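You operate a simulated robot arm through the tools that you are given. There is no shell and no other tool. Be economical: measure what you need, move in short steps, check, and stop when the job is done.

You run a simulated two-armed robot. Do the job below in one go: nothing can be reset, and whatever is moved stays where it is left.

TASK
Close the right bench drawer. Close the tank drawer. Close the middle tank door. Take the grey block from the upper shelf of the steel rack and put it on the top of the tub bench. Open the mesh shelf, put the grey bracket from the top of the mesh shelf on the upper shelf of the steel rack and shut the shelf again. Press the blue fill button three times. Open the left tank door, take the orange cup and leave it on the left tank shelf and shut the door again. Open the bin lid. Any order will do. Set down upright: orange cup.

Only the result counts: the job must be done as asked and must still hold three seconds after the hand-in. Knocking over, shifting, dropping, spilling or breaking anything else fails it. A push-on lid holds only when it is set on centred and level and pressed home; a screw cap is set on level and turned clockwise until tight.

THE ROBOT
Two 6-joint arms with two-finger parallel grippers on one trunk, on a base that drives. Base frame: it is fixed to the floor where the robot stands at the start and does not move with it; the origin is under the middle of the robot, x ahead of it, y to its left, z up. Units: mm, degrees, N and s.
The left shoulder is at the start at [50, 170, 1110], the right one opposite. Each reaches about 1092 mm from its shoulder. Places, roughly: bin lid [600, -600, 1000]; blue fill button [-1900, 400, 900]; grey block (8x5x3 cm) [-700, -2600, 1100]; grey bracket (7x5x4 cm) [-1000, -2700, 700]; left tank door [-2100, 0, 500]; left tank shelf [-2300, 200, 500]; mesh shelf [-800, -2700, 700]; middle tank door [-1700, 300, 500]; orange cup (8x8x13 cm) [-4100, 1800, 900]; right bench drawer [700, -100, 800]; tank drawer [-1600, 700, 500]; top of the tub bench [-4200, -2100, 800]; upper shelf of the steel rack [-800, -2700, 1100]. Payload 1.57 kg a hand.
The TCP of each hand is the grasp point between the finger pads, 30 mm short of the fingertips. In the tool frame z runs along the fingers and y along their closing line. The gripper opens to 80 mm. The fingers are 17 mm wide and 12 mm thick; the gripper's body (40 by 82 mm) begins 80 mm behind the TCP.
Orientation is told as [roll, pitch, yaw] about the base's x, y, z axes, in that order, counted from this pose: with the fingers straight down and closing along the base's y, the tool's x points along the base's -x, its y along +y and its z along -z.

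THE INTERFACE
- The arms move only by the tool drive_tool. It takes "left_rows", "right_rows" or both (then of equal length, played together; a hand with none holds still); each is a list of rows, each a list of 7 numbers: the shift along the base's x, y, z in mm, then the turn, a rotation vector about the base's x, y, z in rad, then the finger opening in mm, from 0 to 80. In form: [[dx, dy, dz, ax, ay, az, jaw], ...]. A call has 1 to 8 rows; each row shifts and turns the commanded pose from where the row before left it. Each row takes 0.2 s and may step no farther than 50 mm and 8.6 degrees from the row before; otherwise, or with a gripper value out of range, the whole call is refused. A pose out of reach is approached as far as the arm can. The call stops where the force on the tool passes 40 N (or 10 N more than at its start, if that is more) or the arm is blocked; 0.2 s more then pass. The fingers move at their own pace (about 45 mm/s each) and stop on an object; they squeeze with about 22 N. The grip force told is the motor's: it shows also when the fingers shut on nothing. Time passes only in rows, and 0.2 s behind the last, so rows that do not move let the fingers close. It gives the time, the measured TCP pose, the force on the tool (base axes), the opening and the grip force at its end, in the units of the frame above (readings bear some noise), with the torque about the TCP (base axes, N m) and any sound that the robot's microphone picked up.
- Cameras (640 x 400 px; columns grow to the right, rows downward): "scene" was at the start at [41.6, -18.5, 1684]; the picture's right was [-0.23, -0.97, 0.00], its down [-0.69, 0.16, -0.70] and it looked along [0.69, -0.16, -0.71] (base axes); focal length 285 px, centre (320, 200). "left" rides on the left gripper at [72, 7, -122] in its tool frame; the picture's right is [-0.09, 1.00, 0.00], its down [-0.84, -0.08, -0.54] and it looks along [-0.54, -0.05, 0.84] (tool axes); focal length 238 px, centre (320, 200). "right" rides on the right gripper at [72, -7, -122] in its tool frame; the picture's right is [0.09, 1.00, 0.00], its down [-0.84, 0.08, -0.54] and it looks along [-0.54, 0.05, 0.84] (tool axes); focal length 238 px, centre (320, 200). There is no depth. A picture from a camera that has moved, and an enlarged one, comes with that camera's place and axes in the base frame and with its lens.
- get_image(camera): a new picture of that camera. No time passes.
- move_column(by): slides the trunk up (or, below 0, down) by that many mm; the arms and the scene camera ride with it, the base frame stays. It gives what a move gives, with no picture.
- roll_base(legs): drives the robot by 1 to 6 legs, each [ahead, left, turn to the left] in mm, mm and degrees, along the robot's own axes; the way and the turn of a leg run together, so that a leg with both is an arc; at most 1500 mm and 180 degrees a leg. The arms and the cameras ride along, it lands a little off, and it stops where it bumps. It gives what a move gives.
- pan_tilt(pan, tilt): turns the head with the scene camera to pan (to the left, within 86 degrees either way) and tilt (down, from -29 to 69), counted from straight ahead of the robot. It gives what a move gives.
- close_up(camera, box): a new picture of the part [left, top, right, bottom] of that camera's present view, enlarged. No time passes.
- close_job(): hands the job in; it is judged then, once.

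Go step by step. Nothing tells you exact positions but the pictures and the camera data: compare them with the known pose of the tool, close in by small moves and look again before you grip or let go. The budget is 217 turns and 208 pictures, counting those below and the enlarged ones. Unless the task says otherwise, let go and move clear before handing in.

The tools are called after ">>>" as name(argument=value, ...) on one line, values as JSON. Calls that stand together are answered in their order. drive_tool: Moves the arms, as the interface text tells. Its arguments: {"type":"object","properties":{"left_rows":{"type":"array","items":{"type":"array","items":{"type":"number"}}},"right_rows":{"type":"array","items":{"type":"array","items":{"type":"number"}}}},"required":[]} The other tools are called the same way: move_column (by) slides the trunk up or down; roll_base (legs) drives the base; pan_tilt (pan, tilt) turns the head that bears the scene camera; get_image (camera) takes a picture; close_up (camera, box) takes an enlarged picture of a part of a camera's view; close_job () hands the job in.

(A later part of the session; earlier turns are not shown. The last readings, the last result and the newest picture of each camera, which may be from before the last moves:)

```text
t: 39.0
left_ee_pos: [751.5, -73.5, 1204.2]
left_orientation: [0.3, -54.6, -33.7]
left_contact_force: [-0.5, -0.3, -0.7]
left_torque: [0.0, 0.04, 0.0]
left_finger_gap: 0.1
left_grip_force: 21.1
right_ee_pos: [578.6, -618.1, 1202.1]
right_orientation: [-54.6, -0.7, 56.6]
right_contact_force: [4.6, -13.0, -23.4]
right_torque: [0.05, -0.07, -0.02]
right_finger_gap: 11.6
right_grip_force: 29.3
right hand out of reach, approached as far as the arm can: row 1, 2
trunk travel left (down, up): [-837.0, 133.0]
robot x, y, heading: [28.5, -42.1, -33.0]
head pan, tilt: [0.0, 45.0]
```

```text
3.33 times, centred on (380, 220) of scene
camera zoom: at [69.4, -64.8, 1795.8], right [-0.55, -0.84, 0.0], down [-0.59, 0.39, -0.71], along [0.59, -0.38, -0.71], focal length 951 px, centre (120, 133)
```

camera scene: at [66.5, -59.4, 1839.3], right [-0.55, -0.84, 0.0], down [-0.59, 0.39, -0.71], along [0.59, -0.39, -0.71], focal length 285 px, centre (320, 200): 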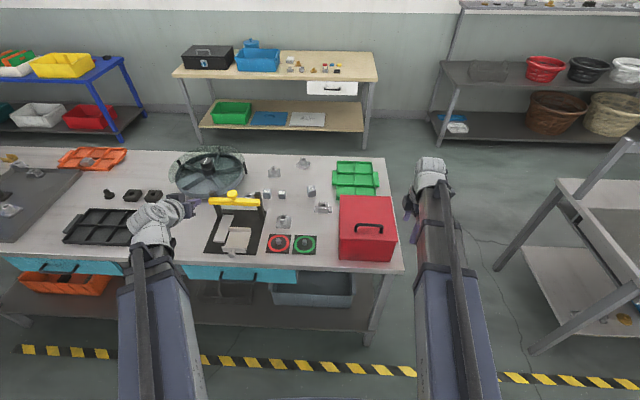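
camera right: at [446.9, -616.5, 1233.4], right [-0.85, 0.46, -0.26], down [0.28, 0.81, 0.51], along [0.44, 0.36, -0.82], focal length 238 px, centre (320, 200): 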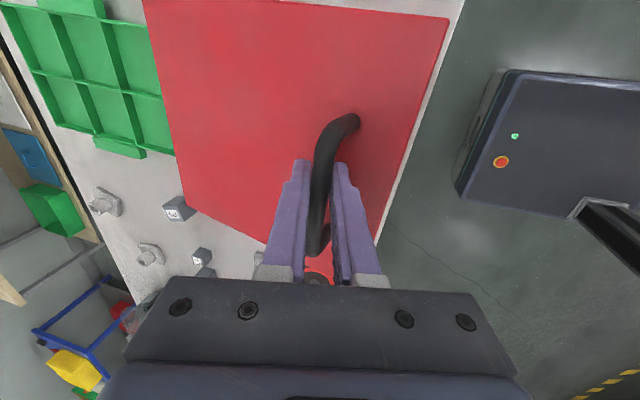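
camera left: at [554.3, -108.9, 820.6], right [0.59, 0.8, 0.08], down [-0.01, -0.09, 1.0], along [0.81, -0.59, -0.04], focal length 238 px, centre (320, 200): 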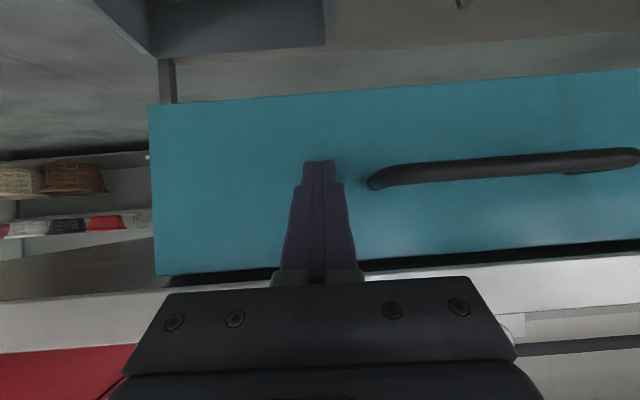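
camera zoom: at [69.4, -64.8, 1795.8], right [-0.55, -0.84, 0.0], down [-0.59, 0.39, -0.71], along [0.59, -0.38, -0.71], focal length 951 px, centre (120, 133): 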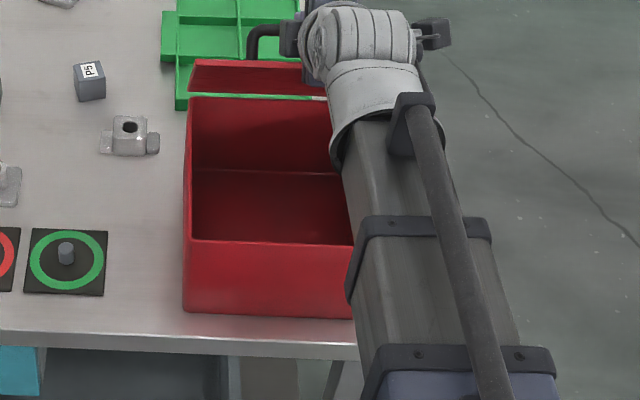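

>>> move_column(by=-15)

>>> drive_tool(right_rows=[[12, -8, 0, -0.0476, -0.0732, 0, 0], [12, -8, 0, -0.0476, -0.0732, 0, 0], [0, 0, 0, 0, 0, 0, 0]])

>>> move_column(by=-25)

>>> drive_tool(right_rows=[[12, -8, 0, -0.0476, -0.0732, 0, 0], [12, -8, 0, -0.0476, -0.0732, 0, 0], [0, 0, 0, 0, 0, 0, 0]])

>>> close_up(camera="scene", box=[300, 160, 460, 280])

```text
t: 39.6
left_ee_pos: [747.5, -67.8, 1191.7]
left_orientation: [0.1, -54.7, -33.6]
left_contact_force: [0.6, 0.3, 0.1]
left_torque: [0.01, 0.03, 0.04]
left_finger_gap: 0.0
left_grip_force: 21.3
right_ee_pos: [574.2, -612.0, 1192.2]
right_orientation: [-55.1, -0.6, 56.6]
right_contact_force: [-14.0, 4.0, 19.0]
right_torque: [0.06, -0.03, -0.02]
right_finger_gap: 12.2
right_grip_force: 29.1
trunk travel left (down, up): [-822.0, 148.0]
robot x, y, heading: [27.8, -36.9, -33.0]
head pan, tilt: [0.0, 45.0]
```

```text
t: 40.1
left_ee_pos: [750.1, -71.5, 1188.9]
left_orientation: [0.3, -54.6, -33.7]
left_contact_force: [0.0, 0.6, 0.5]
left_torque: [0.0, -0.01, -0.02]
left_finger_gap: 0.1
left_grip_force: 21.0
right_ee_pos: [588.1, -623.6, 1203.6]
right_orientation: [-59.2, -0.9, 56.5]
right_contact_force: [-6.4, 1.2, -19.3]
right_torque: [1.57, 1.54, 0.35]
right_finger_gap: 11.3
right_grip_force: 28.9
right hand out of reach, approached as far as the arm can: row 1, 2
trunk travel left (down, up): [-822.0, 148.0]
robot x, y, heading: [28.7, -38.9, -33.3]
head pan, tilt: [0.0, 45.0]
stopped in row 2 (right hand): the force on the tool passed its limit at 56 N (the readings are from after the stop); the commanded pose is now the measured one
```

```text
t: 40.8
left_ee_pos: [748.6, -67.7, 1165.1]
left_orientation: [0.1, -54.8, -33.6]
left_contact_force: [0.3, -0.6, 0.3]
left_torque: [0.02, 0.02, 0.01]
left_finger_gap: 0.1
left_grip_force: 21.4
right_ee_pos: [589.3, -622.0, 1183.3]
right_orientation: [-59.8, -0.7, 56.6]
right_contact_force: [-7.1, 5.4, 11.0]
right_torque: [-0.2, 0.27, -0.29]
right_finger_gap: 11.3
right_grip_force: 29.4
trunk travel left (down, up): [-797.0, 173.0]
robot x, y, heading: [30.0, -37.6, -33.3]
head pan, tilt: [0.0, 45.0]
```

```text
t: 41.3
left_ee_pos: [750.2, -68.5, 1163.7]
left_orientation: [0.2, -54.7, -33.8]
left_contact_force: [-0.7, -0.6, -1.3]
left_torque: [0.02, 0.0, -0.01]
left_finger_gap: 0.0
left_grip_force: 21.4
right_ee_pos: [595.3, -625.4, 1189.0]
right_orientation: [-62.3, -1.2, 56.7]
right_contact_force: [-5.4, 4.6, -15.9]
right_torque: [1.05, 1.73, -0.35]
right_finger_gap: 11.5
right_grip_force: 28.8
right hand out of reach, approached as far as the arm can: row 1, 2
trunk travel left (down, up): [-797.0, 173.0]
robot x, y, heading: [28.5, -36.9, -33.3]
head pan, tilt: [0.0, 45.0]
stopped in row 2 (right hand): the force on the tool passed its limit at 55 N (the readings are from after the stop); the commanded pose is now the measured one
```

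```text
3.33 times, centred on (380, 220) of scene
camera zoom: at [67.1, -60.9, 1755.9], right [-0.55, -0.84, 0.0], down [-0.59, 0.39, -0.71], along [0.59, -0.39, -0.71], focal length 951 px, centre (120, 133)
```

zoom: 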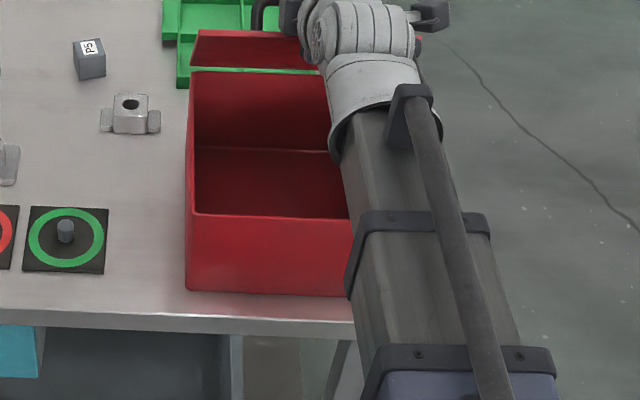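

>>> get_image(camera="right")

>>> get_image(camera="scene")

```text
177 pictures are left
camera right: at [468.1, -630.0, 1250.6], right [-0.43, 0.19, -0.88], down [0.03, 0.98, 0.2], along [0.9, 0.06, -0.42], focal length 238 px, centre (320, 200)
```

right: 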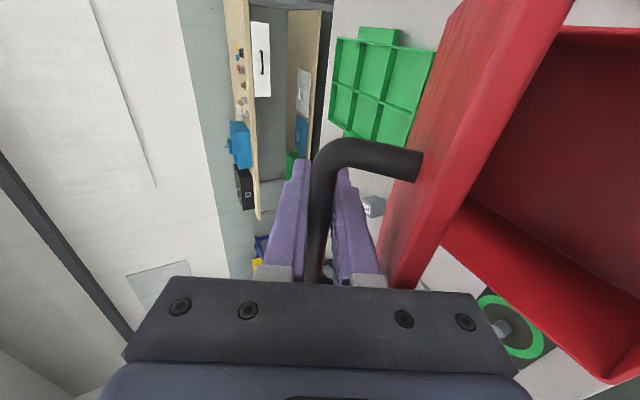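

```text
176 pictures are left
camera scene: at [67.1, -60.9, 1755.9], right [-0.55, -0.84, 0.0], down [-0.59, 0.39, -0.71], along [0.59, -0.39, -0.71], focal length 285 px, centre (320, 200)
```

scene: 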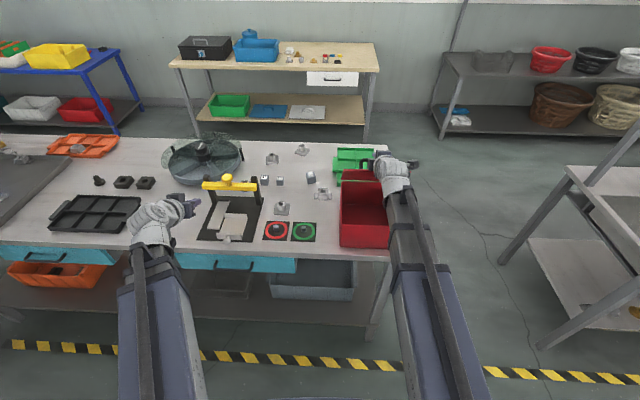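

The bar has slid deep between the fingers and the fingertips now press on the lid. I loosen the grip slightly, keeping the bar caged, and back out along the fingers.

>>> drive_tool(right_rows=[[-5, 3, 0, 0, 0, 0, 20], [-6, 4, 0, 0, 0, 0, 20], [-6, 4, 0, 0, 0, 0, 20]])

>>> move_column(by=12)

>>> get_image(camera="right")

```text
t: 42.1
left_ee_pos: [749.9, -69.8, 1165.2]
left_orientation: [0.1, -54.5, -33.7]
left_contact_force: [0.3, 1.0, -0.1]
left_torque: [0.0, 0.0, -0.01]
left_finger_gap: 0.0
left_grip_force: 21.3
right_ee_pos: [581.0, -616.2, 1191.0]
right_orientation: [-62.9, -1.1, 56.7]
right_contact_force: [0.5, 0.1, -3.4]
right_torque: [-0.04, -0.04, 0.01]
right_finger_gap: 22.1
right_grip_force: 1.1
trunk travel left (down, up): [-797.0, 173.0]
robot x, y, heading: [31.2, -37.3, -33.1]
head pan, tilt: [0.0, 45.0]
```

```text
t: 42.7
left_ee_pos: [750.2, -71.1, 1176.4]
left_orientation: [0.1, -54.7, -33.6]
left_contact_force: [-0.7, 0.4, 0.6]
left_torque: [0.01, -0.02, -0.04]
left_finger_gap: 0.0
left_grip_force: 21.2
right_ee_pos: [581.6, -617.5, 1202.4]
right_orientation: [-62.8, -1.1, 56.7]
right_contact_force: [2.3, -3.1, -11.0]
right_torque: [-0.02, 0.12, -0.02]
right_finger_gap: 26.9
right_grip_force: 3.8
trunk travel left (down, up): [-809.0, 161.0]
robot x, y, heading: [28.3, -38.9, -33.3]
head pan, tilt: [0.0, 45.0]
```

```text
175 pictures are left
camera right: at [452.3, -620.4, 1263.3], right [-0.42, 0.19, -0.89], down [0.03, 0.98, 0.19], along [0.91, 0.06, -0.42], focal length 238 px, centre (320, 200)
```

right: 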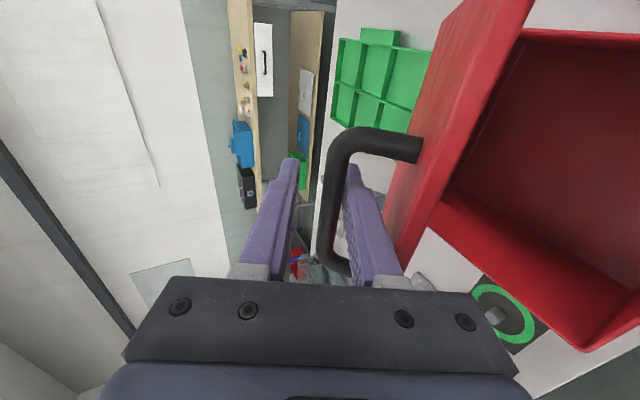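

The bar sits well again (about 11 mm beyond the grasp point). I re-grip and now only translate, letting the bar pivot in the fingers.

>>> drive_tool(right_rows=[[0, 0, 0, 0, 0, 0, 0], [0, 0, 0, 0, 0, 0, 0], [0, 0, 0, 0, 0, 0, 0], [8, -5, 0, 0, 0, 0, 0], [8, -5, 0, 0, 0, 0, 0], [8, -5, 0, 0, 0, 0, 0], [0, 0, 0, 0, 0, 0, 0]])

>>> move_column(by=6)

>>> drive_tool(right_rows=[[8, -5, 0, 0, 0, 0, 0], [8, -5, 0, 0, 0, 0, 0], [8, -5, 0, 0, 0, 0, 0], [0, 0, 0, 0, 0, 0, 0]])

>>> get_image(camera="right")

```text
t: 43.9
left_ee_pos: [748.4, -68.2, 1179.4]
left_orientation: [0.1, -54.7, -33.9]
left_contact_force: [-0.1, 0.3, -0.4]
left_torque: [0.03, 0.01, -0.02]
left_finger_gap: 0.0
left_grip_force: 21.6
right_ee_pos: [584.1, -619.4, 1200.2]
right_orientation: [-61.4, -1.2, 56.8]
right_contact_force: [-16.0, 8.5, 0.3]
right_torque: [1.71, 2.01, 0.68]
right_finger_gap: 11.4
right_grip_force: 28.8
trunk travel left (down, up): [-809.0, 161.0]
robot x, y, heading: [26.2, -38.6, -33.3]
head pan, tilt: [0.0, 45.0]
stopped in row 5 (right hand): the force on the tool passed its limit at 44 N (the readings are from after the stop); the commanded pose is now the measured one
```

```text
t: 44.4
left_ee_pos: [749.2, -70.0, 1181.9]
left_orientation: [0.2, -54.7, -33.8]
left_contact_force: [-0.1, 0.1, 0.0]
left_torque: [0.0, -0.01, -0.05]
left_finger_gap: 0.0
left_grip_force: 21.3
right_ee_pos: [585.8, -621.3, 1202.0]
right_orientation: [-60.8, -1.2, 56.7]
right_contact_force: [-14.8, 8.3, -21.4]
right_torque: [2.37, 3.63, -0.7]
right_finger_gap: 11.5
right_grip_force: 28.9
trunk travel left (down, up): [-815.0, 155.0]
robot x, y, heading: [30.2, -33.5, -33.1]
head pan, tilt: [0.0, 45.0]
```

```text
t: 44.9
left_ee_pos: [747.6, -70.5, 1185.2]
left_orientation: [0.2, -54.8, -33.8]
left_contact_force: [0.3, 0.3, -0.4]
left_torque: [-0.03, 0.01, 0.02]
left_finger_gap: 0.0
left_grip_force: 21.2
right_ee_pos: [587.1, -622.7, 1202.5]
right_orientation: [-60.2, -1.3, 56.6]
right_contact_force: [-17.3, 9.0, 2.6]
right_torque: [1.87, 2.07, 0.9]
right_finger_gap: 11.5
right_grip_force: 29.0
trunk travel left (down, up): [-815.0, 155.0]
robot x, y, heading: [27.7, -37.4, -33.4]
head pan, tilt: [0.0, 45.0]
stopped in row 2 (right hand): the force on the tool passed its limit at 43 N (the readings are from after the stop); the commanded pose is now the measured one
```

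```text
174 pictures are left
camera right: at [460.3, -626.3, 1267.2], right [-0.45, 0.21, -0.87], down [0.03, 0.97, 0.22], along [0.89, 0.07, -0.45], focal length 238 px, centre (320, 200)
```

right: 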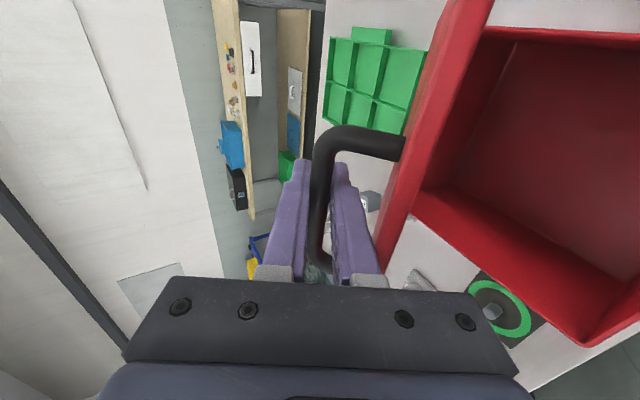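

I realise I pitched the hand opposite to the lid's own turning, so the finger under the bar now blocks on the lid. I back out to see whether the lid stays by itself.

>>> drive_tool(right_rows=[[-4, 3, 0, 0, 0, 0, 30], [-8, 5, 0, 0, 0, 0, 34], [-8, 5, 0, 0, 0, 0, 34]])

>>> move_column(by=14)

>>> drive_tool(right_rows=[[-17, 11, 0, 0, 0, 0, 34], [-17, 11, 0, 0, 0, 0, 34]])

>>> get_image(camera="right")

>>> close_up(camera="scene", box=[300, 140, 460, 280])

```text
t: 45.7
left_ee_pos: [749.3, -70.1, 1181.3]
left_orientation: [0.2, -54.7, -33.7]
left_contact_force: [-0.1, 0.3, -0.3]
left_torque: [-0.04, 0.01, 0.03]
left_finger_gap: 0.2
left_grip_force: 21.5
right_ee_pos: [570.3, -611.9, 1201.3]
right_orientation: [-60.4, -1.4, 56.7]
right_contact_force: [-0.2, -0.2, -2.3]
right_torque: [0.0, -0.02, 0.02]
right_finger_gap: 35.8
right_grip_force: 0.9
trunk travel left (down, up): [-815.0, 155.0]
robot x, y, heading: [29.2, -34.9, -33.4]
head pan, tilt: [0.0, 45.0]
```

```text
t: 46.3
left_ee_pos: [749.0, -69.8, 1196.9]
left_orientation: [0.1, -54.8, -33.7]
left_contact_force: [-0.3, -0.9, 0.9]
left_torque: [0.01, -0.03, -0.03]
left_finger_gap: 0.0
left_grip_force: 21.3
right_ee_pos: [571.1, -610.2, 1215.4]
right_orientation: [-60.4, -1.3, 56.7]
right_contact_force: [-1.5, 0.6, -1.0]
right_torque: [0.0, 0.04, 0.03]
right_finger_gap: 35.3
right_grip_force: 0.8
trunk travel left (down, up): [-829.0, 141.0]
robot x, y, heading: [29.6, -33.9, -33.2]
head pan, tilt: [0.0, 45.0]
```

```text
t: 46.9
left_ee_pos: [748.0, -69.7, 1198.1]
left_orientation: [0.2, -54.8, -33.8]
left_contact_force: [-0.4, -0.3, 0.5]
left_torque: [-0.02, -0.01, -0.01]
left_finger_gap: 0.2
left_grip_force: 21.2
right_ee_pos: [534.4, -588.2, 1216.4]
right_orientation: [-60.5, -1.4, 56.6]
right_contact_force: [-3.2, 2.2, 0.8]
right_torque: [0.09, 0.06, -0.05]
right_finger_gap: 34.8
right_grip_force: 0.9
trunk travel left (down, up): [-829.0, 141.0]
robot x, y, heading: [28.2, -37.9, -33.3]
head pan, tilt: [0.0, 45.0]
```

```text
173 pictures are left
camera right: at [407.5, -593.8, 1280.6], right [-0.45, 0.21, -0.87], down [0.03, 0.98, 0.22], along [0.89, 0.07, -0.45], focal length 238 px, centre (320, 200)
```

right: 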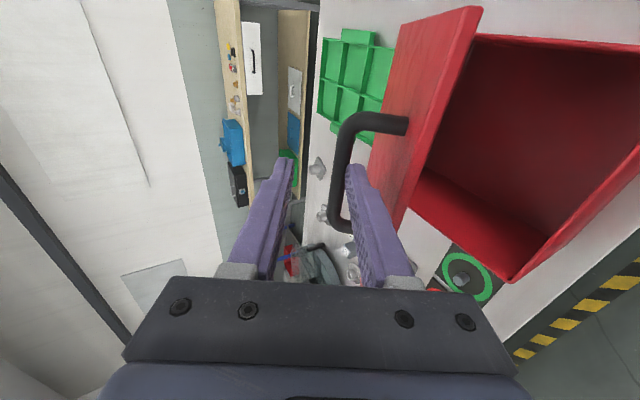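

```text
2.86 times, centred on (380, 210) of scene
camera zoom: at [64.6, -59.0, 1788.5], right [-0.55, -0.84, 0.0], down [-0.59, 0.39, -0.71], along [0.59, -0.39, -0.71], focal length 815 px, centre (149, 171)
```

zoom: 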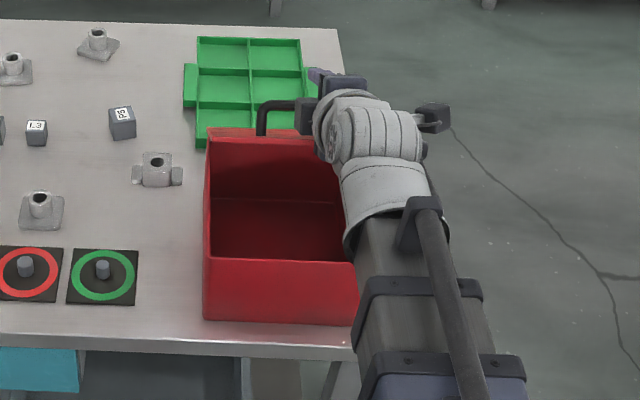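

>>> move_column(by=14)

>>> drive_tool(right_rows=[[-25, 16, 0, 0, 0, 0, 34], [-34, 22, 0, 0, 0, 0, 34], [-34, 22, 0, 0, 0, 0, 34]])

>>> get_image(camera="right")

>>> close_up(camera="scene", box=[300, 140, 460, 280])

```text
t: 47.5
left_ee_pos: [748.5, -70.5, 1210.9]
left_orientation: [0.2, -54.6, -33.7]
left_contact_force: [-0.4, -0.6, -0.2]
left_torque: [-0.01, -0.03, 0.0]
left_finger_gap: 0.0
left_grip_force: 21.8
right_ee_pos: [535.8, -590.4, 1228.8]
right_orientation: [-60.5, -1.3, 56.6]
right_contact_force: [0.3, -0.2, 0.8]
right_torque: [-0.01, 0.0, -0.03]
right_finger_gap: 33.7
right_grip_force: 0.0
trunk travel left (down, up): [-843.0, 127.0]
robot x, y, heading: [29.8, -38.8, -33.4]
head pan, tilt: [0.0, 45.0]
```

```text
t: 48.3
left_ee_pos: [748.8, -70.6, 1211.2]
left_orientation: [0.2, -54.8, -33.7]
left_contact_force: [0.3, -0.4, -0.1]
left_torque: [-0.04, -0.02, -0.04]
left_finger_gap: 0.0
left_grip_force: 20.9
right_ee_pos: [469.6, -548.4, 1228.6]
right_orientation: [-60.4, -1.3, 56.6]
right_contact_force: [-0.1, 0.0, -0.1]
right_torque: [0.02, 0.07, 0.01]
right_finger_gap: 33.8
right_grip_force: 0.1
right hand out of reach, approached as far as the arm can: row 3
trunk travel left (down, up): [-843.0, 127.0]
robot x, y, heading: [28.2, -41.1, -33.3]
head pan, tilt: [0.0, 45.0]
```

```text
171 pictures are left
camera right: at [343.2, -553.3, 1293.7], right [-0.45, 0.21, -0.87], down [0.03, 0.97, 0.22], along [0.89, 0.07, -0.45], focal length 238 px, centre (320, 200)
```

right: 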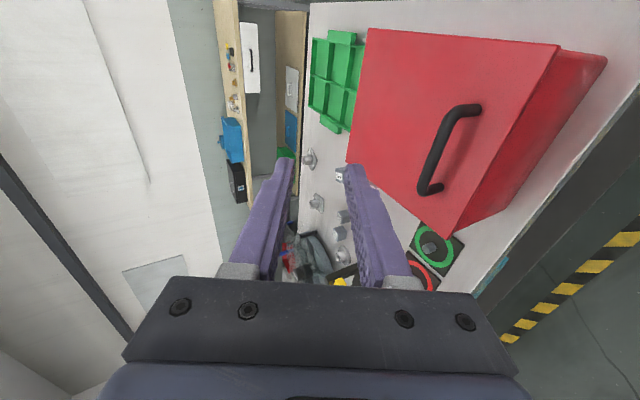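

```text
2.86 times, centred on (380, 210) of scene
camera zoom: at [66.2, -60.1, 1802.3], right [-0.55, -0.84, 0.0], down [-0.59, 0.39, -0.71], along [0.59, -0.39, -0.71], focal length 815 px, centre (149, 171)
```

zoom: 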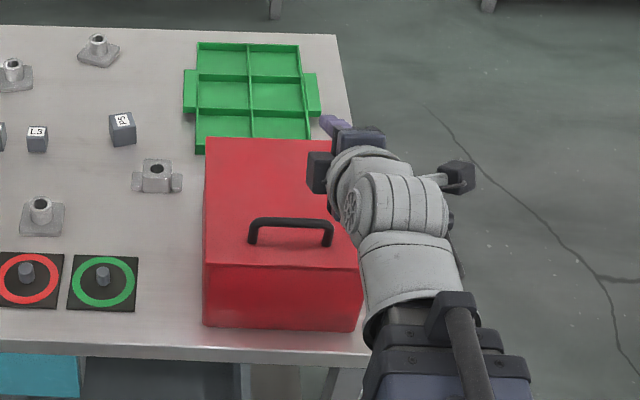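

The lid falls shut when released, so it must be taken past vertical. I redo it with the fingers kept vertical (rising with the trunk and shifting forward), first standing a little closer.

>>> drive_tool(right_rows=[[0, 0, 0, 0.0815, 0.1255, 0, 80], [0, 0, 0, 0.0815, 0.1255, 0, 80], [0, 0, 0, 0.0815, 0.1255, 0, 80], [0, 0, 0, 0.0815, 0.1255, 0, 80], [0, 0, 0, 0.0815, 0.1255, 0, 80], [0, 0, 0, 0.0815, 0.1255, 0, 80], [0, 0, 0, 0.0815, 0.1255, 0, 80]])

>>> roll_base(legs=[[80, 0, 0]])

>>> get_image(camera="right")

```text
t: 49.9
left_ee_pos: [748.7, -70.9, 1210.5]
left_orientation: [0.2, -54.8, -33.7]
left_contact_force: [0.7, -0.3, -0.5]
left_torque: [0.01, 0.0, 0.02]
left_finger_gap: 0.1
left_grip_force: 21.3
right_ee_pos: [470.2, -547.1, 1118.1]
right_orientation: [-0.2, -0.3, 55.8]
right_contact_force: [-1.0, 0.3, -0.2]
right_torque: [-0.01, -0.01, 0.01]
right_finger_gap: 79.8
right_grip_force: 0.1
right hand out of reach, approached as far as the arm can: row 1, 2, 3, 4, 5, 6
trunk travel left (down, up): [-843.0, 127.0]
robot x, y, heading: [28.7, -39.1, -33.2]
head pan, tilt: [0.0, 45.0]
```

```text
t: 51.0
left_ee_pos: [816.7, -114.5, 1210.4]
left_orientation: [0.2, -54.6, -33.9]
left_contact_force: [0.0, 0.3, -1.1]
left_torque: [0.03, -0.03, -0.02]
left_finger_gap: 0.0
left_grip_force: 22.1
right_ee_pos: [535.5, -592.3, 1116.7]
right_orientation: [-0.3, -0.2, 55.6]
right_contact_force: [0.4, 1.4, -0.6]
right_torque: [0.05, -0.01, 0.0]
right_finger_gap: 79.8
right_grip_force: 0.1
trunk travel left (down, up): [-843.0, 127.0]
robot x, y, heading: [93.3, -77.3, -33.5]
head pan, tilt: [0.0, 45.0]
```

```text
169 pictures are left
camera right: at [499.0, -655.5, 1238.9], right [-0.87, 0.49, -0.01], down [0.41, 0.73, 0.55], along [0.27, 0.47, -0.84], focal length 238 px, centre (320, 200)
```

right: 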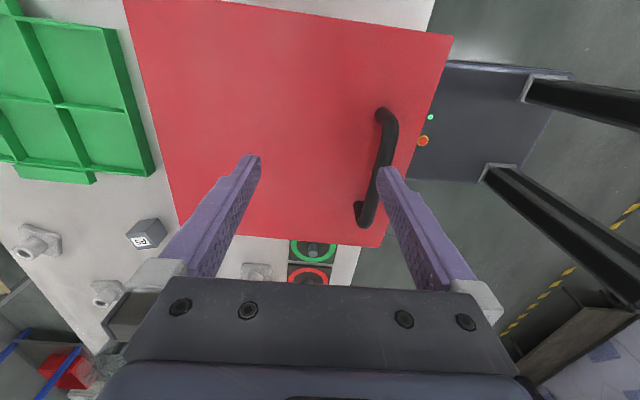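

>>> drive_tool(right_rows=[[-19, 12, 0, 0, 0, 0, 80], [-19, 12, 0, 0, 0, 0, 80]])

>>> move_column(by=-42)

>>> get_image(camera="right")

```text
t: 51.6
left_ee_pos: [814.6, -114.3, 1211.6]
left_orientation: [0.3, -54.7, -33.9]
left_contact_force: [-0.6, -0.2, -0.4]
left_torque: [-0.03, 0.0, -0.01]
left_finger_gap: 0.0
left_grip_force: 21.8
right_ee_pos: [496.8, -567.8, 1118.3]
right_orientation: [-0.5, -0.4, 55.6]
right_contact_force: [-0.3, -0.2, -0.3]
right_torque: [0.03, 0.06, 0.0]
right_finger_gap: 80.0
right_grip_force: 0.0
trunk travel left (down, up): [-843.0, 127.0]
robot x, y, heading: [95.1, -82.8, -33.2]
head pan, tilt: [0.0, 45.0]
```

```text
t: 52.4
left_ee_pos: [814.2, -115.3, 1169.1]
left_orientation: [0.2, -54.6, -33.8]
left_contact_force: [-0.5, 0.0, -0.6]
left_torque: [0.02, 0.01, 0.01]
left_finger_gap: 0.4
left_grip_force: 21.2
right_ee_pos: [496.1, -567.7, 1076.7]
right_orientation: [-0.4, -0.3, 55.6]
right_contact_force: [0.4, 0.1, 0.1]
right_torque: [0.0, 0.05, 0.05]
right_finger_gap: 80.1
right_grip_force: 0.1
trunk travel left (down, up): [-801.0, 169.0]
robot x, y, heading: [94.7, -81.0, -33.5]
head pan, tilt: [0.0, 45.0]
```

```text
168 pictures are left
camera right: at [459.6, -630.9, 1197.9], right [-0.87, 0.49, -0.01], down [0.4, 0.73, 0.55], along [0.27, 0.47, -0.84], focal length 238 px, centre (320, 200)
```

right: 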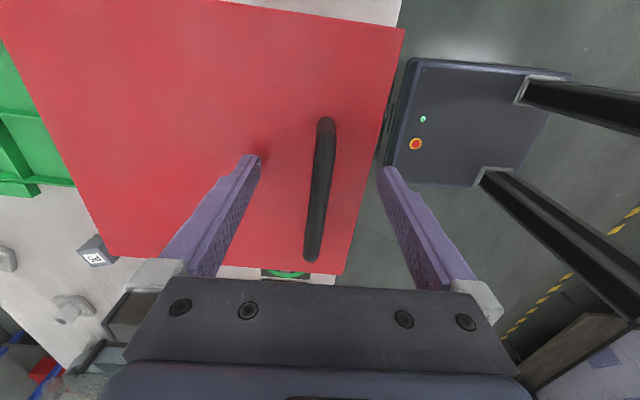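

Aligned again; I grip and start lifting with fingers vertical.

>>> drive_tool(right_rows=[[0, 0, 0, 0, 0, 0, 40], [0, 0, 0, 0, 0, 0, 10], [0, 0, 0, 0, 0, 0, 0], [0, 0, 0, 0, 0, 0, 0], [0, 0, 0, 0, 0, 0, 0], [3, -2, 0, 0, 0, 0, 0]])

>>> move_column(by=20)

>>> drive_tool(right_rows=[[6, -4, 0, 0, 0, 0, 0]])

>>> move_column(by=22)

>>> drive_tool(right_rows=[[8, -5, 0, 0, 0, 0, 0], [3, -2, 0, 0, 0, 0, 0]])

>>> move_column(by=15)

>>> close_up(camera="scene", box=[300, 140, 460, 280])

```text
t: 53.8
left_ee_pos: [812.0, -113.8, 1168.7]
left_orientation: [0.2, -54.8, -34.0]
left_contact_force: [0.7, -0.3, -0.1]
left_torque: [0.01, 0.01, 0.0]
left_finger_gap: 0.0
left_grip_force: 21.5
right_ee_pos: [496.2, -567.1, 1076.4]
right_orientation: [-0.3, -0.2, 55.5]
right_contact_force: [-13.6, 9.6, 0.5]
right_torque: [0.03, 0.01, -0.48]
right_finger_gap: 12.0
right_grip_force: 29.3
trunk travel left (down, up): [-801.0, 169.0]
robot x, y, heading: [95.3, -82.1, -33.2]
head pan, tilt: [0.0, 45.0]
```

```text
t: 54.5
left_ee_pos: [814.5, -115.2, 1188.3]
left_orientation: [0.2, -54.6, -33.9]
left_contact_force: [-0.4, 0.6, -0.9]
left_torque: [0.02, -0.02, 0.02]
left_finger_gap: 0.0
left_grip_force: 21.2
right_ee_pos: [500.7, -569.3, 1096.2]
right_orientation: [-0.6, -0.3, 55.6]
right_contact_force: [-1.6, -0.3, 0.2]
right_torque: [-0.07, -0.1, -0.48]
right_finger_gap: 11.9
right_grip_force: 30.0
trunk travel left (down, up): [-821.0, 149.0]
robot x, y, heading: [91.8, -78.8, -33.3]
head pan, tilt: [0.0, 45.0]
```

```text
t: 54.9
left_ee_pos: [811.8, -113.7, 1191.3]
left_orientation: [0.2, -54.9, -33.9]
left_contact_force: [-0.6, -0.3, 0.2]
left_torque: [0.01, -0.03, -0.02]
left_finger_gap: 0.0
left_grip_force: 21.6
right_ee_pos: [500.8, -570.3, 1097.6]
right_orientation: [-0.2, -0.4, 55.5]
right_contact_force: [-22.8, 11.9, 6.7]
right_torque: [0.15, -0.1, -0.48]
right_finger_gap: 12.0
right_grip_force: 29.6
trunk travel left (down, up): [-821.0, 149.0]
robot x, y, heading: [93.8, -77.9, -33.3]
head pan, tilt: [0.0, 45.0]
```

```text
t: 55.6
left_ee_pos: [813.2, -115.0, 1212.1]
left_orientation: [0.2, -54.7, -33.9]
left_contact_force: [0.6, -0.7, 0.3]
left_torque: [0.04, -0.02, 0.0]
left_finger_gap: 0.0
left_grip_force: 21.1
right_ee_pos: [506.9, -574.2, 1119.6]
right_orientation: [-0.6, -0.3, 55.6]
right_contact_force: [-3.7, -3.6, -0.9]
right_torque: [-0.15, -0.04, -0.5]
right_finger_gap: 11.9
right_grip_force: 28.7
trunk travel left (down, up): [-843.0, 127.0]
robot x, y, heading: [94.0, -80.9, -33.2]
head pan, tilt: [0.0, 45.0]
```

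```text
t: 56.2
left_ee_pos: [812.8, -113.5, 1211.6]
left_orientation: [0.1, -54.7, -34.0]
left_contact_force: [1.0, -0.3, -0.1]
left_torque: [-0.01, 0.03, -0.01]
left_finger_gap: 0.2
left_grip_force: 20.8
right_ee_pos: [508.4, -575.8, 1119.6]
right_orientation: [0.6, -0.3, 55.5]
right_contact_force: [-18.0, 11.3, 6.7]
right_torque: [0.27, 0.02, -0.5]
right_finger_gap: 12.0
right_grip_force: 29.2
trunk travel left (down, up): [-843.0, 127.0]
robot x, y, heading: [94.5, -80.1, -33.4]
head pan, tilt: [0.0, 45.0]
stopped in row 2 (right hand): the force on the tool passed its limit at 42 N (the readings are from after the stop); the commanded pose is now the measured one
```

```text
t: 56.8
left_ee_pos: [813.9, -115.7, 1226.9]
left_orientation: [0.2, -54.7, -33.9]
left_contact_force: [-0.5, 0.3, 0.5]
left_torque: [-0.01, -0.02, -0.03]
left_finger_gap: 0.0
left_grip_force: 20.9
right_ee_pos: [513.4, -579.9, 1133.0]
right_orientation: [0.2, -0.2, 55.5]
right_contact_force: [-1.5, -3.1, -2.0]
right_torque: [-0.18, -0.04, -0.52]
right_finger_gap: 11.9
right_grip_force: 29.1
trunk travel left (down, up): [-858.0, 112.0]
robot x, y, heading: [91.3, -78.2, -33.3]
head pan, tilt: [0.0, 45.0]
```

```text
2.86 times, centred on (380, 210) of scene
camera zoom: at [130.5, -103.3, 1817.3], right [-0.55, -0.84, 0.0], down [-0.59, 0.39, -0.71], along [0.59, -0.39, -0.71], focal length 815 px, centre (149, 171)
```

zoom: 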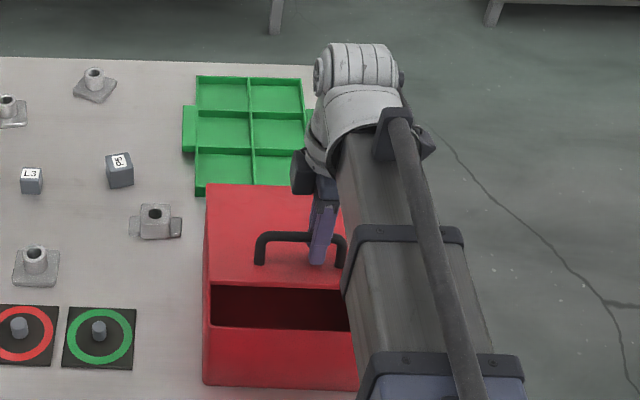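

The arc model fits well. I continue.

>>> drive_tool(right_rows=[[6, -4, 0, 0, 0, 0, 0]])

>>> move_column(by=12)

>>> drive_tool(right_rows=[[7, -4.5, 0, 0, 0, 0, 0]])

>>> move_column(by=12)

>>> drive_tool(right_rows=[[8, -5.5, 0, 0, 0, 0, 0]])

>>> move_column(by=11)

>>> drive_tool(right_rows=[[9, -6, 0, 0, 0, 0, 0]])

>>> move_column(by=10)

>>> close_up(camera="scene", box=[300, 140, 460, 280])

```text
t: 57.2
left_ee_pos: [811.3, -113.3, 1227.0]
left_orientation: [0.2, -54.8, -34.0]
left_contact_force: [-0.8, -0.9, -0.1]
left_torque: [0.0, -0.02, 0.01]
left_finger_gap: 0.0
left_grip_force: 21.7
right_ee_pos: [514.1, -579.5, 1135.5]
right_orientation: [0.3, -0.1, 55.5]
right_contact_force: [-19.5, 5.9, 8.3]
right_torque: [-0.05, 0.05, -0.47]
right_finger_gap: 12.1
right_grip_force: 29.1
trunk travel left (down, up): [-858.0, 112.0]
robot x, y, heading: [92.9, -77.7, -33.3]
head pan, tilt: [0.0, 45.0]
```

```text
t: 57.8
left_ee_pos: [813.4, -116.4, 1238.3]
left_orientation: [0.4, -54.6, -34.0]
left_contact_force: [0.4, -0.4, -0.1]
left_torque: [0.01, 0.02, 0.0]
left_finger_gap: 0.0
left_grip_force: 21.5
right_ee_pos: [519.4, -583.6, 1144.2]
right_orientation: [0.0, -0.1, 55.4]
right_contact_force: [-4.8, -5.8, -0.2]
right_torque: [-0.25, 0.02, -0.53]
right_finger_gap: 11.8
right_grip_force: 29.3
trunk travel left (down, up): [-870.0, 100.0]
robot x, y, heading: [93.1, -79.7, -33.6]
head pan, tilt: [0.0, 45.0]
```

```text
t: 58.2
left_ee_pos: [809.6, -112.7, 1239.7]
left_orientation: [0.2, -54.9, -34.0]
left_contact_force: [-0.6, 0.2, 0.6]
left_torque: [0.01, 0.0, -0.02]
left_finger_gap: 0.2
left_grip_force: 21.2
right_ee_pos: [520.0, -586.2, 1147.1]
right_orientation: [0.3, -0.2, 55.5]
right_contact_force: [-23.9, 5.7, 13.1]
right_torque: [-0.07, 0.1, -0.46]
right_finger_gap: 11.7
right_grip_force: 28.6
trunk travel left (down, up): [-870.0, 100.0]
robot x, y, heading: [91.9, -80.9, -33.5]
head pan, tilt: [0.0, 45.0]
```

```text
t: 58.8
left_ee_pos: [814.5, -116.9, 1251.5]
left_orientation: [0.3, -54.7, -34.0]
left_contact_force: [-0.7, -0.5, 0.6]
left_torque: [0.01, -0.01, -0.01]
left_finger_gap: 0.0
left_grip_force: 21.3
right_ee_pos: [527.0, -589.1, 1157.3]
right_orientation: [0.0, -0.4, 55.6]
right_contact_force: [-6.2, -7.2, -0.1]
right_torque: [-0.2, -0.02, -0.52]
right_finger_gap: 12.0
right_grip_force: 29.2
trunk travel left (down, up): [-882.0, 88.0]
robot x, y, heading: [90.7, -81.2, -33.2]
head pan, tilt: [0.0, 45.0]
```

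```text
t: 59.2
left_ee_pos: [809.9, -113.5, 1252.0]
left_orientation: [0.3, -54.9, -33.9]
left_contact_force: [-0.2, -1.4, -0.4]
left_torque: [0.0, 0.0, 0.02]
left_finger_gap: 0.1
left_grip_force: 21.9
right_ee_pos: [527.3, -589.8, 1160.1]
right_orientation: [0.3, -0.3, 55.5]
right_contact_force: [-25.6, 5.9, 15.9]
right_torque: [-0.03, 0.16, -0.43]
right_finger_gap: 11.6
right_grip_force: 29.2
trunk travel left (down, up): [-882.0, 88.0]
robot x, y, heading: [94.1, -77.5, -33.4]
head pan, tilt: [0.0, 45.0]
```

```text
t: 59.8
left_ee_pos: [812.1, -116.3, 1261.9]
left_orientation: [0.2, -54.6, -34.0]
left_contact_force: [0.9, -0.4, -0.5]
left_torque: [0.0, 0.03, -0.04]
left_finger_gap: 0.0
left_grip_force: 21.2
right_ee_pos: [533.4, -594.0, 1167.6]
right_orientation: [0.0, -0.3, 55.5]
right_contact_force: [-7.9, -6.8, 1.0]
right_torque: [-0.15, -0.02, -0.52]
right_finger_gap: 11.7
right_grip_force: 29.1
trunk travel left (down, up): [-893.0, 77.0]
robot x, y, heading: [92.3, -78.0, -33.1]
head pan, tilt: [0.0, 45.0]
```

```text
t: 60.2
left_ee_pos: [808.2, -113.9, 1263.9]
left_orientation: [0.3, -54.8, -33.9]
left_contact_force: [-0.2, -0.5, 1.1]
left_torque: [0.04, -0.02, -0.03]
left_finger_gap: 0.0
left_grip_force: 21.5
right_ee_pos: [536.9, -595.5, 1171.3]
right_orientation: [0.3, -0.3, 55.4]
right_contact_force: [-27.3, 5.4, 21.1]
right_torque: [-0.02, 0.17, -0.46]
right_finger_gap: 11.8
right_grip_force: 29.7
trunk travel left (down, up): [-893.0, 77.0]
robot x, y, heading: [88.2, -80.4, -33.2]
head pan, tilt: [0.0, 45.0]
```

```text
t: 60.8
left_ee_pos: [812.0, -114.0, 1271.8]
left_orientation: [0.3, -54.8, -34.0]
left_contact_force: [0.6, -0.1, 0.3]
left_torque: [-0.01, 0.02, 0.01]
left_finger_gap: 0.0
left_grip_force: 21.6
right_ee_pos: [542.8, -599.2, 1179.3]
right_orientation: [0.0, -0.4, 55.5]
right_contact_force: [-9.2, -6.6, 3.5]
right_torque: [-0.18, 0.03, -0.47]
right_finger_gap: 12.0
right_grip_force: 29.2
trunk travel left (down, up): [-903.0, 67.0]
robot x, y, heading: [94.6, -83.1, -33.2]
head pan, tilt: [0.0, 45.0]
```

```text
2.86 times, centred on (380, 210) of scene
camera zoom: at [128.6, -103.4, 1862.2], right [-0.55, -0.84, 0.0], down [-0.59, 0.39, -0.71], along [0.59, -0.39, -0.71], focal length 815 px, centre (149, 171)
```

zoom: 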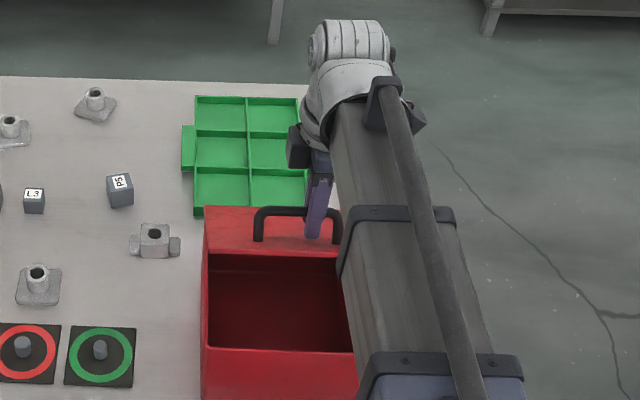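

>>> drive_tool(right_rows=[[8, -5.5, 0, 0, 0, 0, 0]])

>>> move_column(by=4)

>>> drive_tool(right_rows=[[8, -5.5, 0, 0, 0, 0, 0]])

>>> move_column(by=5)

>>> drive_tool(right_rows=[[8, -5.5, 0, 0, 0, 0, 0]])

>>> move_column(by=5)

>>> drive_tool(right_rows=[[8, -5.5, 0, 0, 0, 0, 0]])

>>> move_column(by=5)

>>> close_up(camera="scene", box=[300, 140, 460, 280])

```text
t: 61.2
left_ee_pos: [809.4, -113.8, 1273.2]
left_orientation: [0.2, -54.9, -34.1]
left_contact_force: [0.9, -0.1, -0.4]
left_torque: [0.0, 0.02, 0.02]
left_finger_gap: 0.0
left_grip_force: 21.5
right_ee_pos: [544.6, -601.5, 1180.1]
right_orientation: [0.3, -0.3, 55.5]
right_contact_force: [-24.8, 4.5, 21.5]
right_torque: [-0.03, 0.16, -0.4]
right_finger_gap: 11.8
right_grip_force: 29.5
trunk travel left (down, up): [-903.0, 67.0]
robot x, y, heading: [91.4, -78.8, -33.5]
head pan, tilt: [0.0, 45.0]
```

```text
t: 61.7
left_ee_pos: [811.2, -114.0, 1276.6]
left_orientation: [0.3, -54.8, -34.1]
left_contact_force: [-0.8, -0.4, 0.5]
left_torque: [0.02, 0.01, 0.0]
left_finger_gap: 0.0
left_grip_force: 21.5
right_ee_pos: [548.5, -603.3, 1182.4]
right_orientation: [0.2, -0.3, 55.5]
right_contact_force: [-16.8, 0.6, 13.5]
right_torque: [0.06, -0.01, -0.46]
right_finger_gap: 11.7
right_grip_force: 29.3
trunk travel left (down, up): [-907.0, 63.0]
robot x, y, heading: [96.9, -80.4, -33.2]
head pan, tilt: [0.0, 45.0]
```

```text
t: 62.1
left_ee_pos: [810.9, -111.9, 1276.5]
left_orientation: [0.2, -54.9, -34.0]
left_contact_force: [-0.5, -0.5, -0.7]
left_torque: [-0.05, -0.02, -0.01]
left_finger_gap: 0.2
left_grip_force: 21.1
right_ee_pos: [553.6, -606.8, 1185.6]
right_orientation: [0.2, -0.3, 55.5]
right_contact_force: [-22.9, 9.9, 26.6]
right_torque: [0.08, 0.09, -0.51]
right_finger_gap: 11.9
right_grip_force: 29.0
trunk travel left (down, up): [-907.0, 63.0]
robot x, y, heading: [98.2, -81.7, -33.2]
head pan, tilt: [0.0, 45.0]
```

```text
t: 62.7
left_ee_pos: [811.9, -112.5, 1280.2]
left_orientation: [0.2, -54.9, -33.8]
left_contact_force: [0.0, 0.3, -0.5]
left_torque: [-0.01, -0.02, -0.01]
left_finger_gap: 0.0
left_grip_force: 20.8
right_ee_pos: [557.1, -609.2, 1188.0]
right_orientation: [0.1, -0.2, 55.5]
right_contact_force: [-10.7, 5.9, 14.1]
right_torque: [0.17, -0.22, -0.49]
right_finger_gap: 11.9
right_grip_force: 29.2
trunk travel left (down, up): [-912.0, 58.0]
robot x, y, heading: [92.7, -78.4, -33.2]
head pan, tilt: [0.0, 45.0]
```

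```text
t: 63.2
left_ee_pos: [810.2, -112.2, 1282.4]
left_orientation: [0.2, -54.8, -33.9]
left_contact_force: [0.4, 0.0, -0.4]
left_torque: [0.0, 0.0, 0.02]
left_finger_gap: 0.3
left_grip_force: 21.3
right_ee_pos: [560.5, -609.9, 1189.9]
right_orientation: [0.7, -0.2, 55.4]
right_contact_force: [-15.6, 13.1, 21.5]
right_torque: [0.07, 0.38, -0.63]
right_finger_gap: 11.7
right_grip_force: 29.2
trunk travel left (down, up): [-912.0, 58.0]
robot x, y, heading: [93.7, -80.4, -33.2]
head pan, tilt: [0.0, 45.0]
stopped in row 1 (right hand): the force on the tool passed its limit at 43 N (the readings are from after the stop); the commanded pose is now the measured one
```

```text
t: 63.8
left_ee_pos: [811.4, -112.2, 1285.2]
left_orientation: [0.3, -54.8, -33.9]
left_contact_force: [0.2, 1.0, 0.3]
left_torque: [-0.01, 0.0, -0.03]
left_finger_gap: 0.0
left_grip_force: 20.9
right_ee_pos: [564.0, -613.9, 1193.6]
right_orientation: [0.4, -0.3, 55.4]
right_contact_force: [-8.0, 6.7, 11.5]
right_torque: [-0.01, -0.07, -0.52]
right_finger_gap: 11.9
right_grip_force: 29.2
trunk travel left (down, up): [-917.0, 53.0]
robot x, y, heading: [93.7, -79.1, -33.4]
head pan, tilt: [0.0, 45.0]
```

```text
t: 64.4
left_ee_pos: [811.3, -111.7, 1286.2]
left_orientation: [0.2, -54.8, -34.0]
left_contact_force: [-0.2, -0.3, -0.7]
left_torque: [0.04, -0.01, -0.02]
left_finger_gap: 0.3
left_grip_force: 21.4
right_ee_pos: [564.7, -614.9, 1194.6]
right_orientation: [0.9, -0.1, 55.3]
right_contact_force: [-13.3, 11.3, 22.2]
right_torque: [0.0, 0.2, -0.69]
right_finger_gap: 11.8
right_grip_force: 29.0
trunk travel left (down, up): [-917.0, 53.0]
robot x, y, heading: [88.4, -79.7, -33.2]
head pan, tilt: [0.0, 45.0]
stopped in row 1 (right hand): the force on the tool passed its limit at 42 N (the readings are from after the stop); the commanded pose is now the measured one
```

```text
t: 64.9
left_ee_pos: [813.7, -113.9, 1289.9]
left_orientation: [0.3, -54.8, -33.9]
left_contact_force: [0.0, 0.4, 0.0]
left_torque: [0.0, -0.02, 0.02]
left_finger_gap: 0.2
left_grip_force: 21.7
right_ee_pos: [570.6, -619.1, 1198.2]
right_orientation: [0.5, -0.2, 55.5]
right_contact_force: [-5.3, 5.0, 9.7]
right_torque: [-0.03, -0.02, -0.49]
right_finger_gap: 11.9
right_grip_force: 28.9
trunk travel left (down, up): [-922.0, 48.0]
robot x, y, heading: [93.8, -79.3, -33.6]
head pan, tilt: [0.0, 45.0]
```

```text
2.86 times, centred on (380, 210) of scene
camera zoom: at [128.5, -100.5, 1881.2], right [-0.55, -0.84, 0.0], down [-0.59, 0.39, -0.71], along [0.59, -0.39, -0.71], focal length 815 px, centre (149, 171)
```

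zoom: 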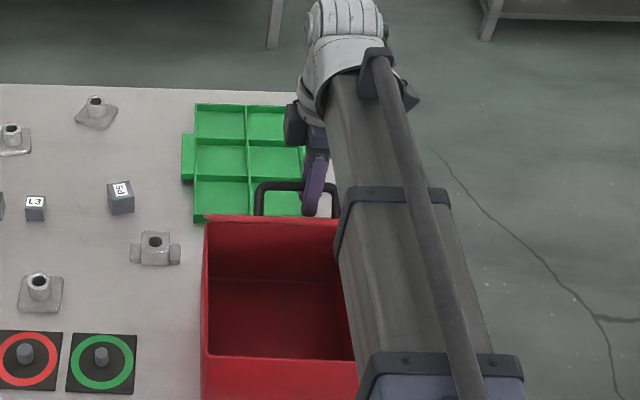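

>>> move_column(by=3)

>>> drive_tool(right_rows=[[8, -5.5, 0, 0, 0, 0, 0]])

>>> move_column(by=5)

>>> drive_tool(right_rows=[[8, -5.5, 0, 0, 0, 0, 0]])

>>> move_column(by=4)

>>> drive_tool(right_rows=[[8, -5.5, 0, 0, 0, 0, 0]])

>>> move_column(by=4)

>>> drive_tool(right_rows=[[8, -5.5, 0, 0, 0, 0, 0]])

>>> move_column(by=3)

>>> drive_tool(right_rows=[[8, -5.5, 0, 0, 0, 0, 0]])

>>> get_image(camera="right")

```text
t: 65.5
left_ee_pos: [815.5, -115.5, 1292.2]
left_orientation: [0.2, -54.7, -33.9]
left_contact_force: [0.3, -0.5, 0.3]
left_torque: [0.0, 0.02, 0.0]
left_finger_gap: 0.0
left_grip_force: 21.5
right_ee_pos: [572.1, -620.0, 1199.0]
right_orientation: [0.7, -0.3, 55.5]
right_contact_force: [2.4, -0.2, -4.4]
right_torque: [-0.13, 0.0, -0.54]
right_finger_gap: 11.8
right_grip_force: 29.4
trunk travel left (down, up): [-925.0, 45.0]
robot x, y, heading: [93.3, -80.8, -33.0]
head pan, tilt: [0.0, 45.0]
```

```text
t: 65.8
left_ee_pos: [812.7, -113.6, 1295.4]
left_orientation: [0.2, -54.7, -33.9]
left_contact_force: [-0.4, 0.1, 0.3]
left_torque: [-0.01, -0.02, 0.0]
left_finger_gap: 0.0
left_grip_force: 21.2
right_ee_pos: [575.3, -622.5, 1202.4]
right_orientation: [0.9, -0.2, 55.4]
right_contact_force: [-8.3, 5.1, 15.0]
right_torque: [0.1, -0.12, -0.49]
right_finger_gap: 12.2
right_grip_force: 29.7
trunk travel left (down, up): [-925.0, 45.0]
robot x, y, heading: [94.1, -78.6, -33.4]
head pan, tilt: [0.0, 45.0]
```

```text
t: 66.4
left_ee_pos: [814.6, -114.8, 1296.9]
left_orientation: [0.1, -54.7, -33.9]
left_contact_force: [0.0, 0.2, -0.5]
left_torque: [0.02, -0.01, 0.02]
left_finger_gap: 0.1
left_grip_force: 21.8
right_ee_pos: [581.0, -626.5, 1204.6]
right_orientation: [0.7, -0.2, 55.4]
right_contact_force: [1.8, -1.5, -3.9]
right_torque: [-0.13, 0.02, -0.52]
right_finger_gap: 11.6
right_grip_force: 28.8
trunk travel left (down, up): [-930.0, 40.0]
robot x, y, heading: [95.7, -78.5, -33.5]
head pan, tilt: [0.0, 45.0]
```

```text
t: 66.8
left_ee_pos: [812.1, -113.8, 1300.0]
left_orientation: [0.2, -54.8, -33.9]
left_contact_force: [-0.3, 0.3, -0.6]
left_torque: [-0.03, -0.05, -0.01]
left_finger_gap: 0.2
left_grip_force: 21.6
right_ee_pos: [583.9, -628.8, 1206.9]
right_orientation: [0.8, -0.2, 55.4]
right_contact_force: [-7.5, 4.9, 15.5]
right_torque: [-0.06, 0.05, -0.49]
right_finger_gap: 12.0
right_grip_force: 29.1
trunk travel left (down, up): [-930.0, 40.0]
robot x, y, heading: [89.7, -82.5, -33.2]
head pan, tilt: [0.0, 45.0]
```

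```text
t: 67.3
left_ee_pos: [814.0, -114.7, 1300.9]
left_orientation: [0.1, -54.7, -33.9]
left_contact_force: [-0.2, 0.5, -0.3]
left_torque: [0.01, -0.01, 0.02]
left_finger_gap: 0.0
left_grip_force: 21.6
right_ee_pos: [587.8, -631.4, 1208.4]
right_orientation: [0.7, -0.2, 55.5]
right_contact_force: [-0.1, 0.5, -2.9]
right_torque: [-0.13, -0.04, -0.51]
right_finger_gap: 11.7
right_grip_force: 29.6
trunk travel left (down, up): [-934.0, 36.0]
robot x, y, heading: [92.1, -79.2, -33.2]
head pan, tilt: [0.0, 45.0]
```

```text
t: 67.7
left_ee_pos: [810.4, -113.6, 1303.4]
left_orientation: [0.3, -54.8, -33.9]
left_contact_force: [0.1, -0.4, 0.4]
left_torque: [0.02, 0.0, 0.01]
left_finger_gap: 0.0
left_grip_force: 21.6
right_ee_pos: [591.8, -634.0, 1211.4]
right_orientation: [0.8, -0.2, 55.4]
right_contact_force: [-7.4, 4.7, 18.5]
right_torque: [0.14, -0.16, -0.48]
right_finger_gap: 11.9
right_grip_force: 29.5
trunk travel left (down, up): [-934.0, 36.0]
robot x, y, heading: [91.0, -77.8, -33.4]
head pan, tilt: [0.0, 45.0]
```

```text
t: 68.2
left_ee_pos: [813.7, -114.7, 1306.3]
left_orientation: [0.1, -54.7, -33.9]
left_contact_force: [-0.4, 0.1, 0.5]
left_torque: [-0.01, 0.0, -0.02]
left_finger_gap: 0.0
left_grip_force: 20.9
right_ee_pos: [594.3, -636.3, 1212.3]
right_orientation: [0.7, -0.3, 55.4]
right_contact_force: [0.5, -0.8, -3.0]
right_torque: [-0.03, -0.06, -0.51]
right_finger_gap: 12.4
right_grip_force: 29.4
trunk travel left (down, up): [-938.0, 32.0]
robot x, y, heading: [93.6, -79.7, -33.5]
head pan, tilt: [0.0, 45.0]
```

```text
t: 68.7
left_ee_pos: [811.0, -113.4, 1307.2]
left_orientation: [0.2, -54.8, -33.9]
left_contact_force: [0.0, 0.1, 0.4]
left_torque: [0.02, 0.0, 0.02]
left_finger_gap: 0.2
left_grip_force: 21.3
right_ee_pos: [599.4, -640.5, 1215.6]
right_orientation: [0.7, -0.2, 55.4]
right_contact_force: [-7.6, 3.1, 18.1]
right_torque: [0.15, -0.11, -0.49]
right_finger_gap: 11.8
right_grip_force: 29.4
trunk travel left (down, up): [-938.0, 32.0]
robot x, y, heading: [95.1, -81.9, -33.4]
head pan, tilt: [0.0, 45.0]
```

```text
t: 69.2
left_ee_pos: [814.3, -116.0, 1308.3]
left_orientation: [0.3, -54.7, -33.9]
left_contact_force: [0.5, 0.2, -0.1]
left_torque: [0.01, 0.0, 0.03]
left_finger_gap: 0.0
left_grip_force: 21.5
right_ee_pos: [602.5, -641.5, 1216.4]
right_orientation: [0.6, -0.1, 55.4]
right_contact_force: [-0.7, -1.4, 0.2]
right_torque: [-0.14, 0.01, -0.49]
right_finger_gap: 11.9
right_grip_force: 29.9
trunk travel left (down, up): [-941.0, 29.0]
robot x, y, heading: [92.7, -80.2, -33.2]
head pan, tilt: [0.0, 45.0]
```

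```text
t: 69.6
left_ee_pos: [812.0, -114.2, 1309.8]
left_orientation: [0.2, -54.8, -33.9]
left_contact_force: [-0.3, 0.7, -0.8]
left_torque: [0.04, 0.03, -0.03]
left_finger_gap: 0.1
left_grip_force: 20.9
right_ee_pos: [609.0, -645.5, 1218.0]
right_orientation: [0.6, -0.2, 55.4]
right_contact_force: [-7.2, 2.1, 18.2]
right_torque: [0.19, -0.13, -0.52]
right_finger_gap: 11.8
right_grip_force: 29.3
trunk travel left (down, up): [-941.0, 29.0]
robot x, y, heading: [92.2, -78.8, -33.4]
head pan, tilt: [0.0, 45.0]
```

```text
164 pictures are left
camera right: at [573.4, -710.4, 1339.6], right [-0.87, 0.49, 0.01], down [0.42, 0.73, 0.55], along [0.26, 0.48, -0.84], focal length 238 px, centre (320, 200)
```

right: 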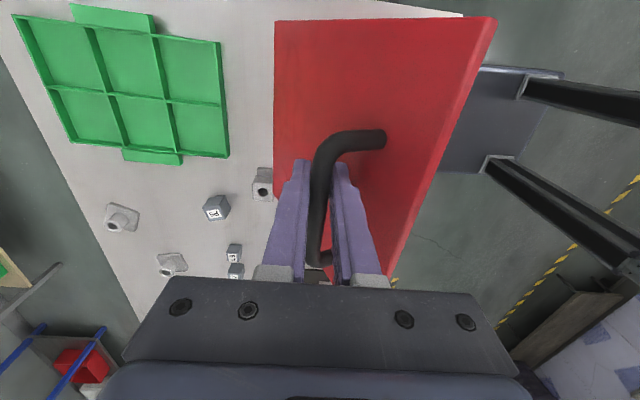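

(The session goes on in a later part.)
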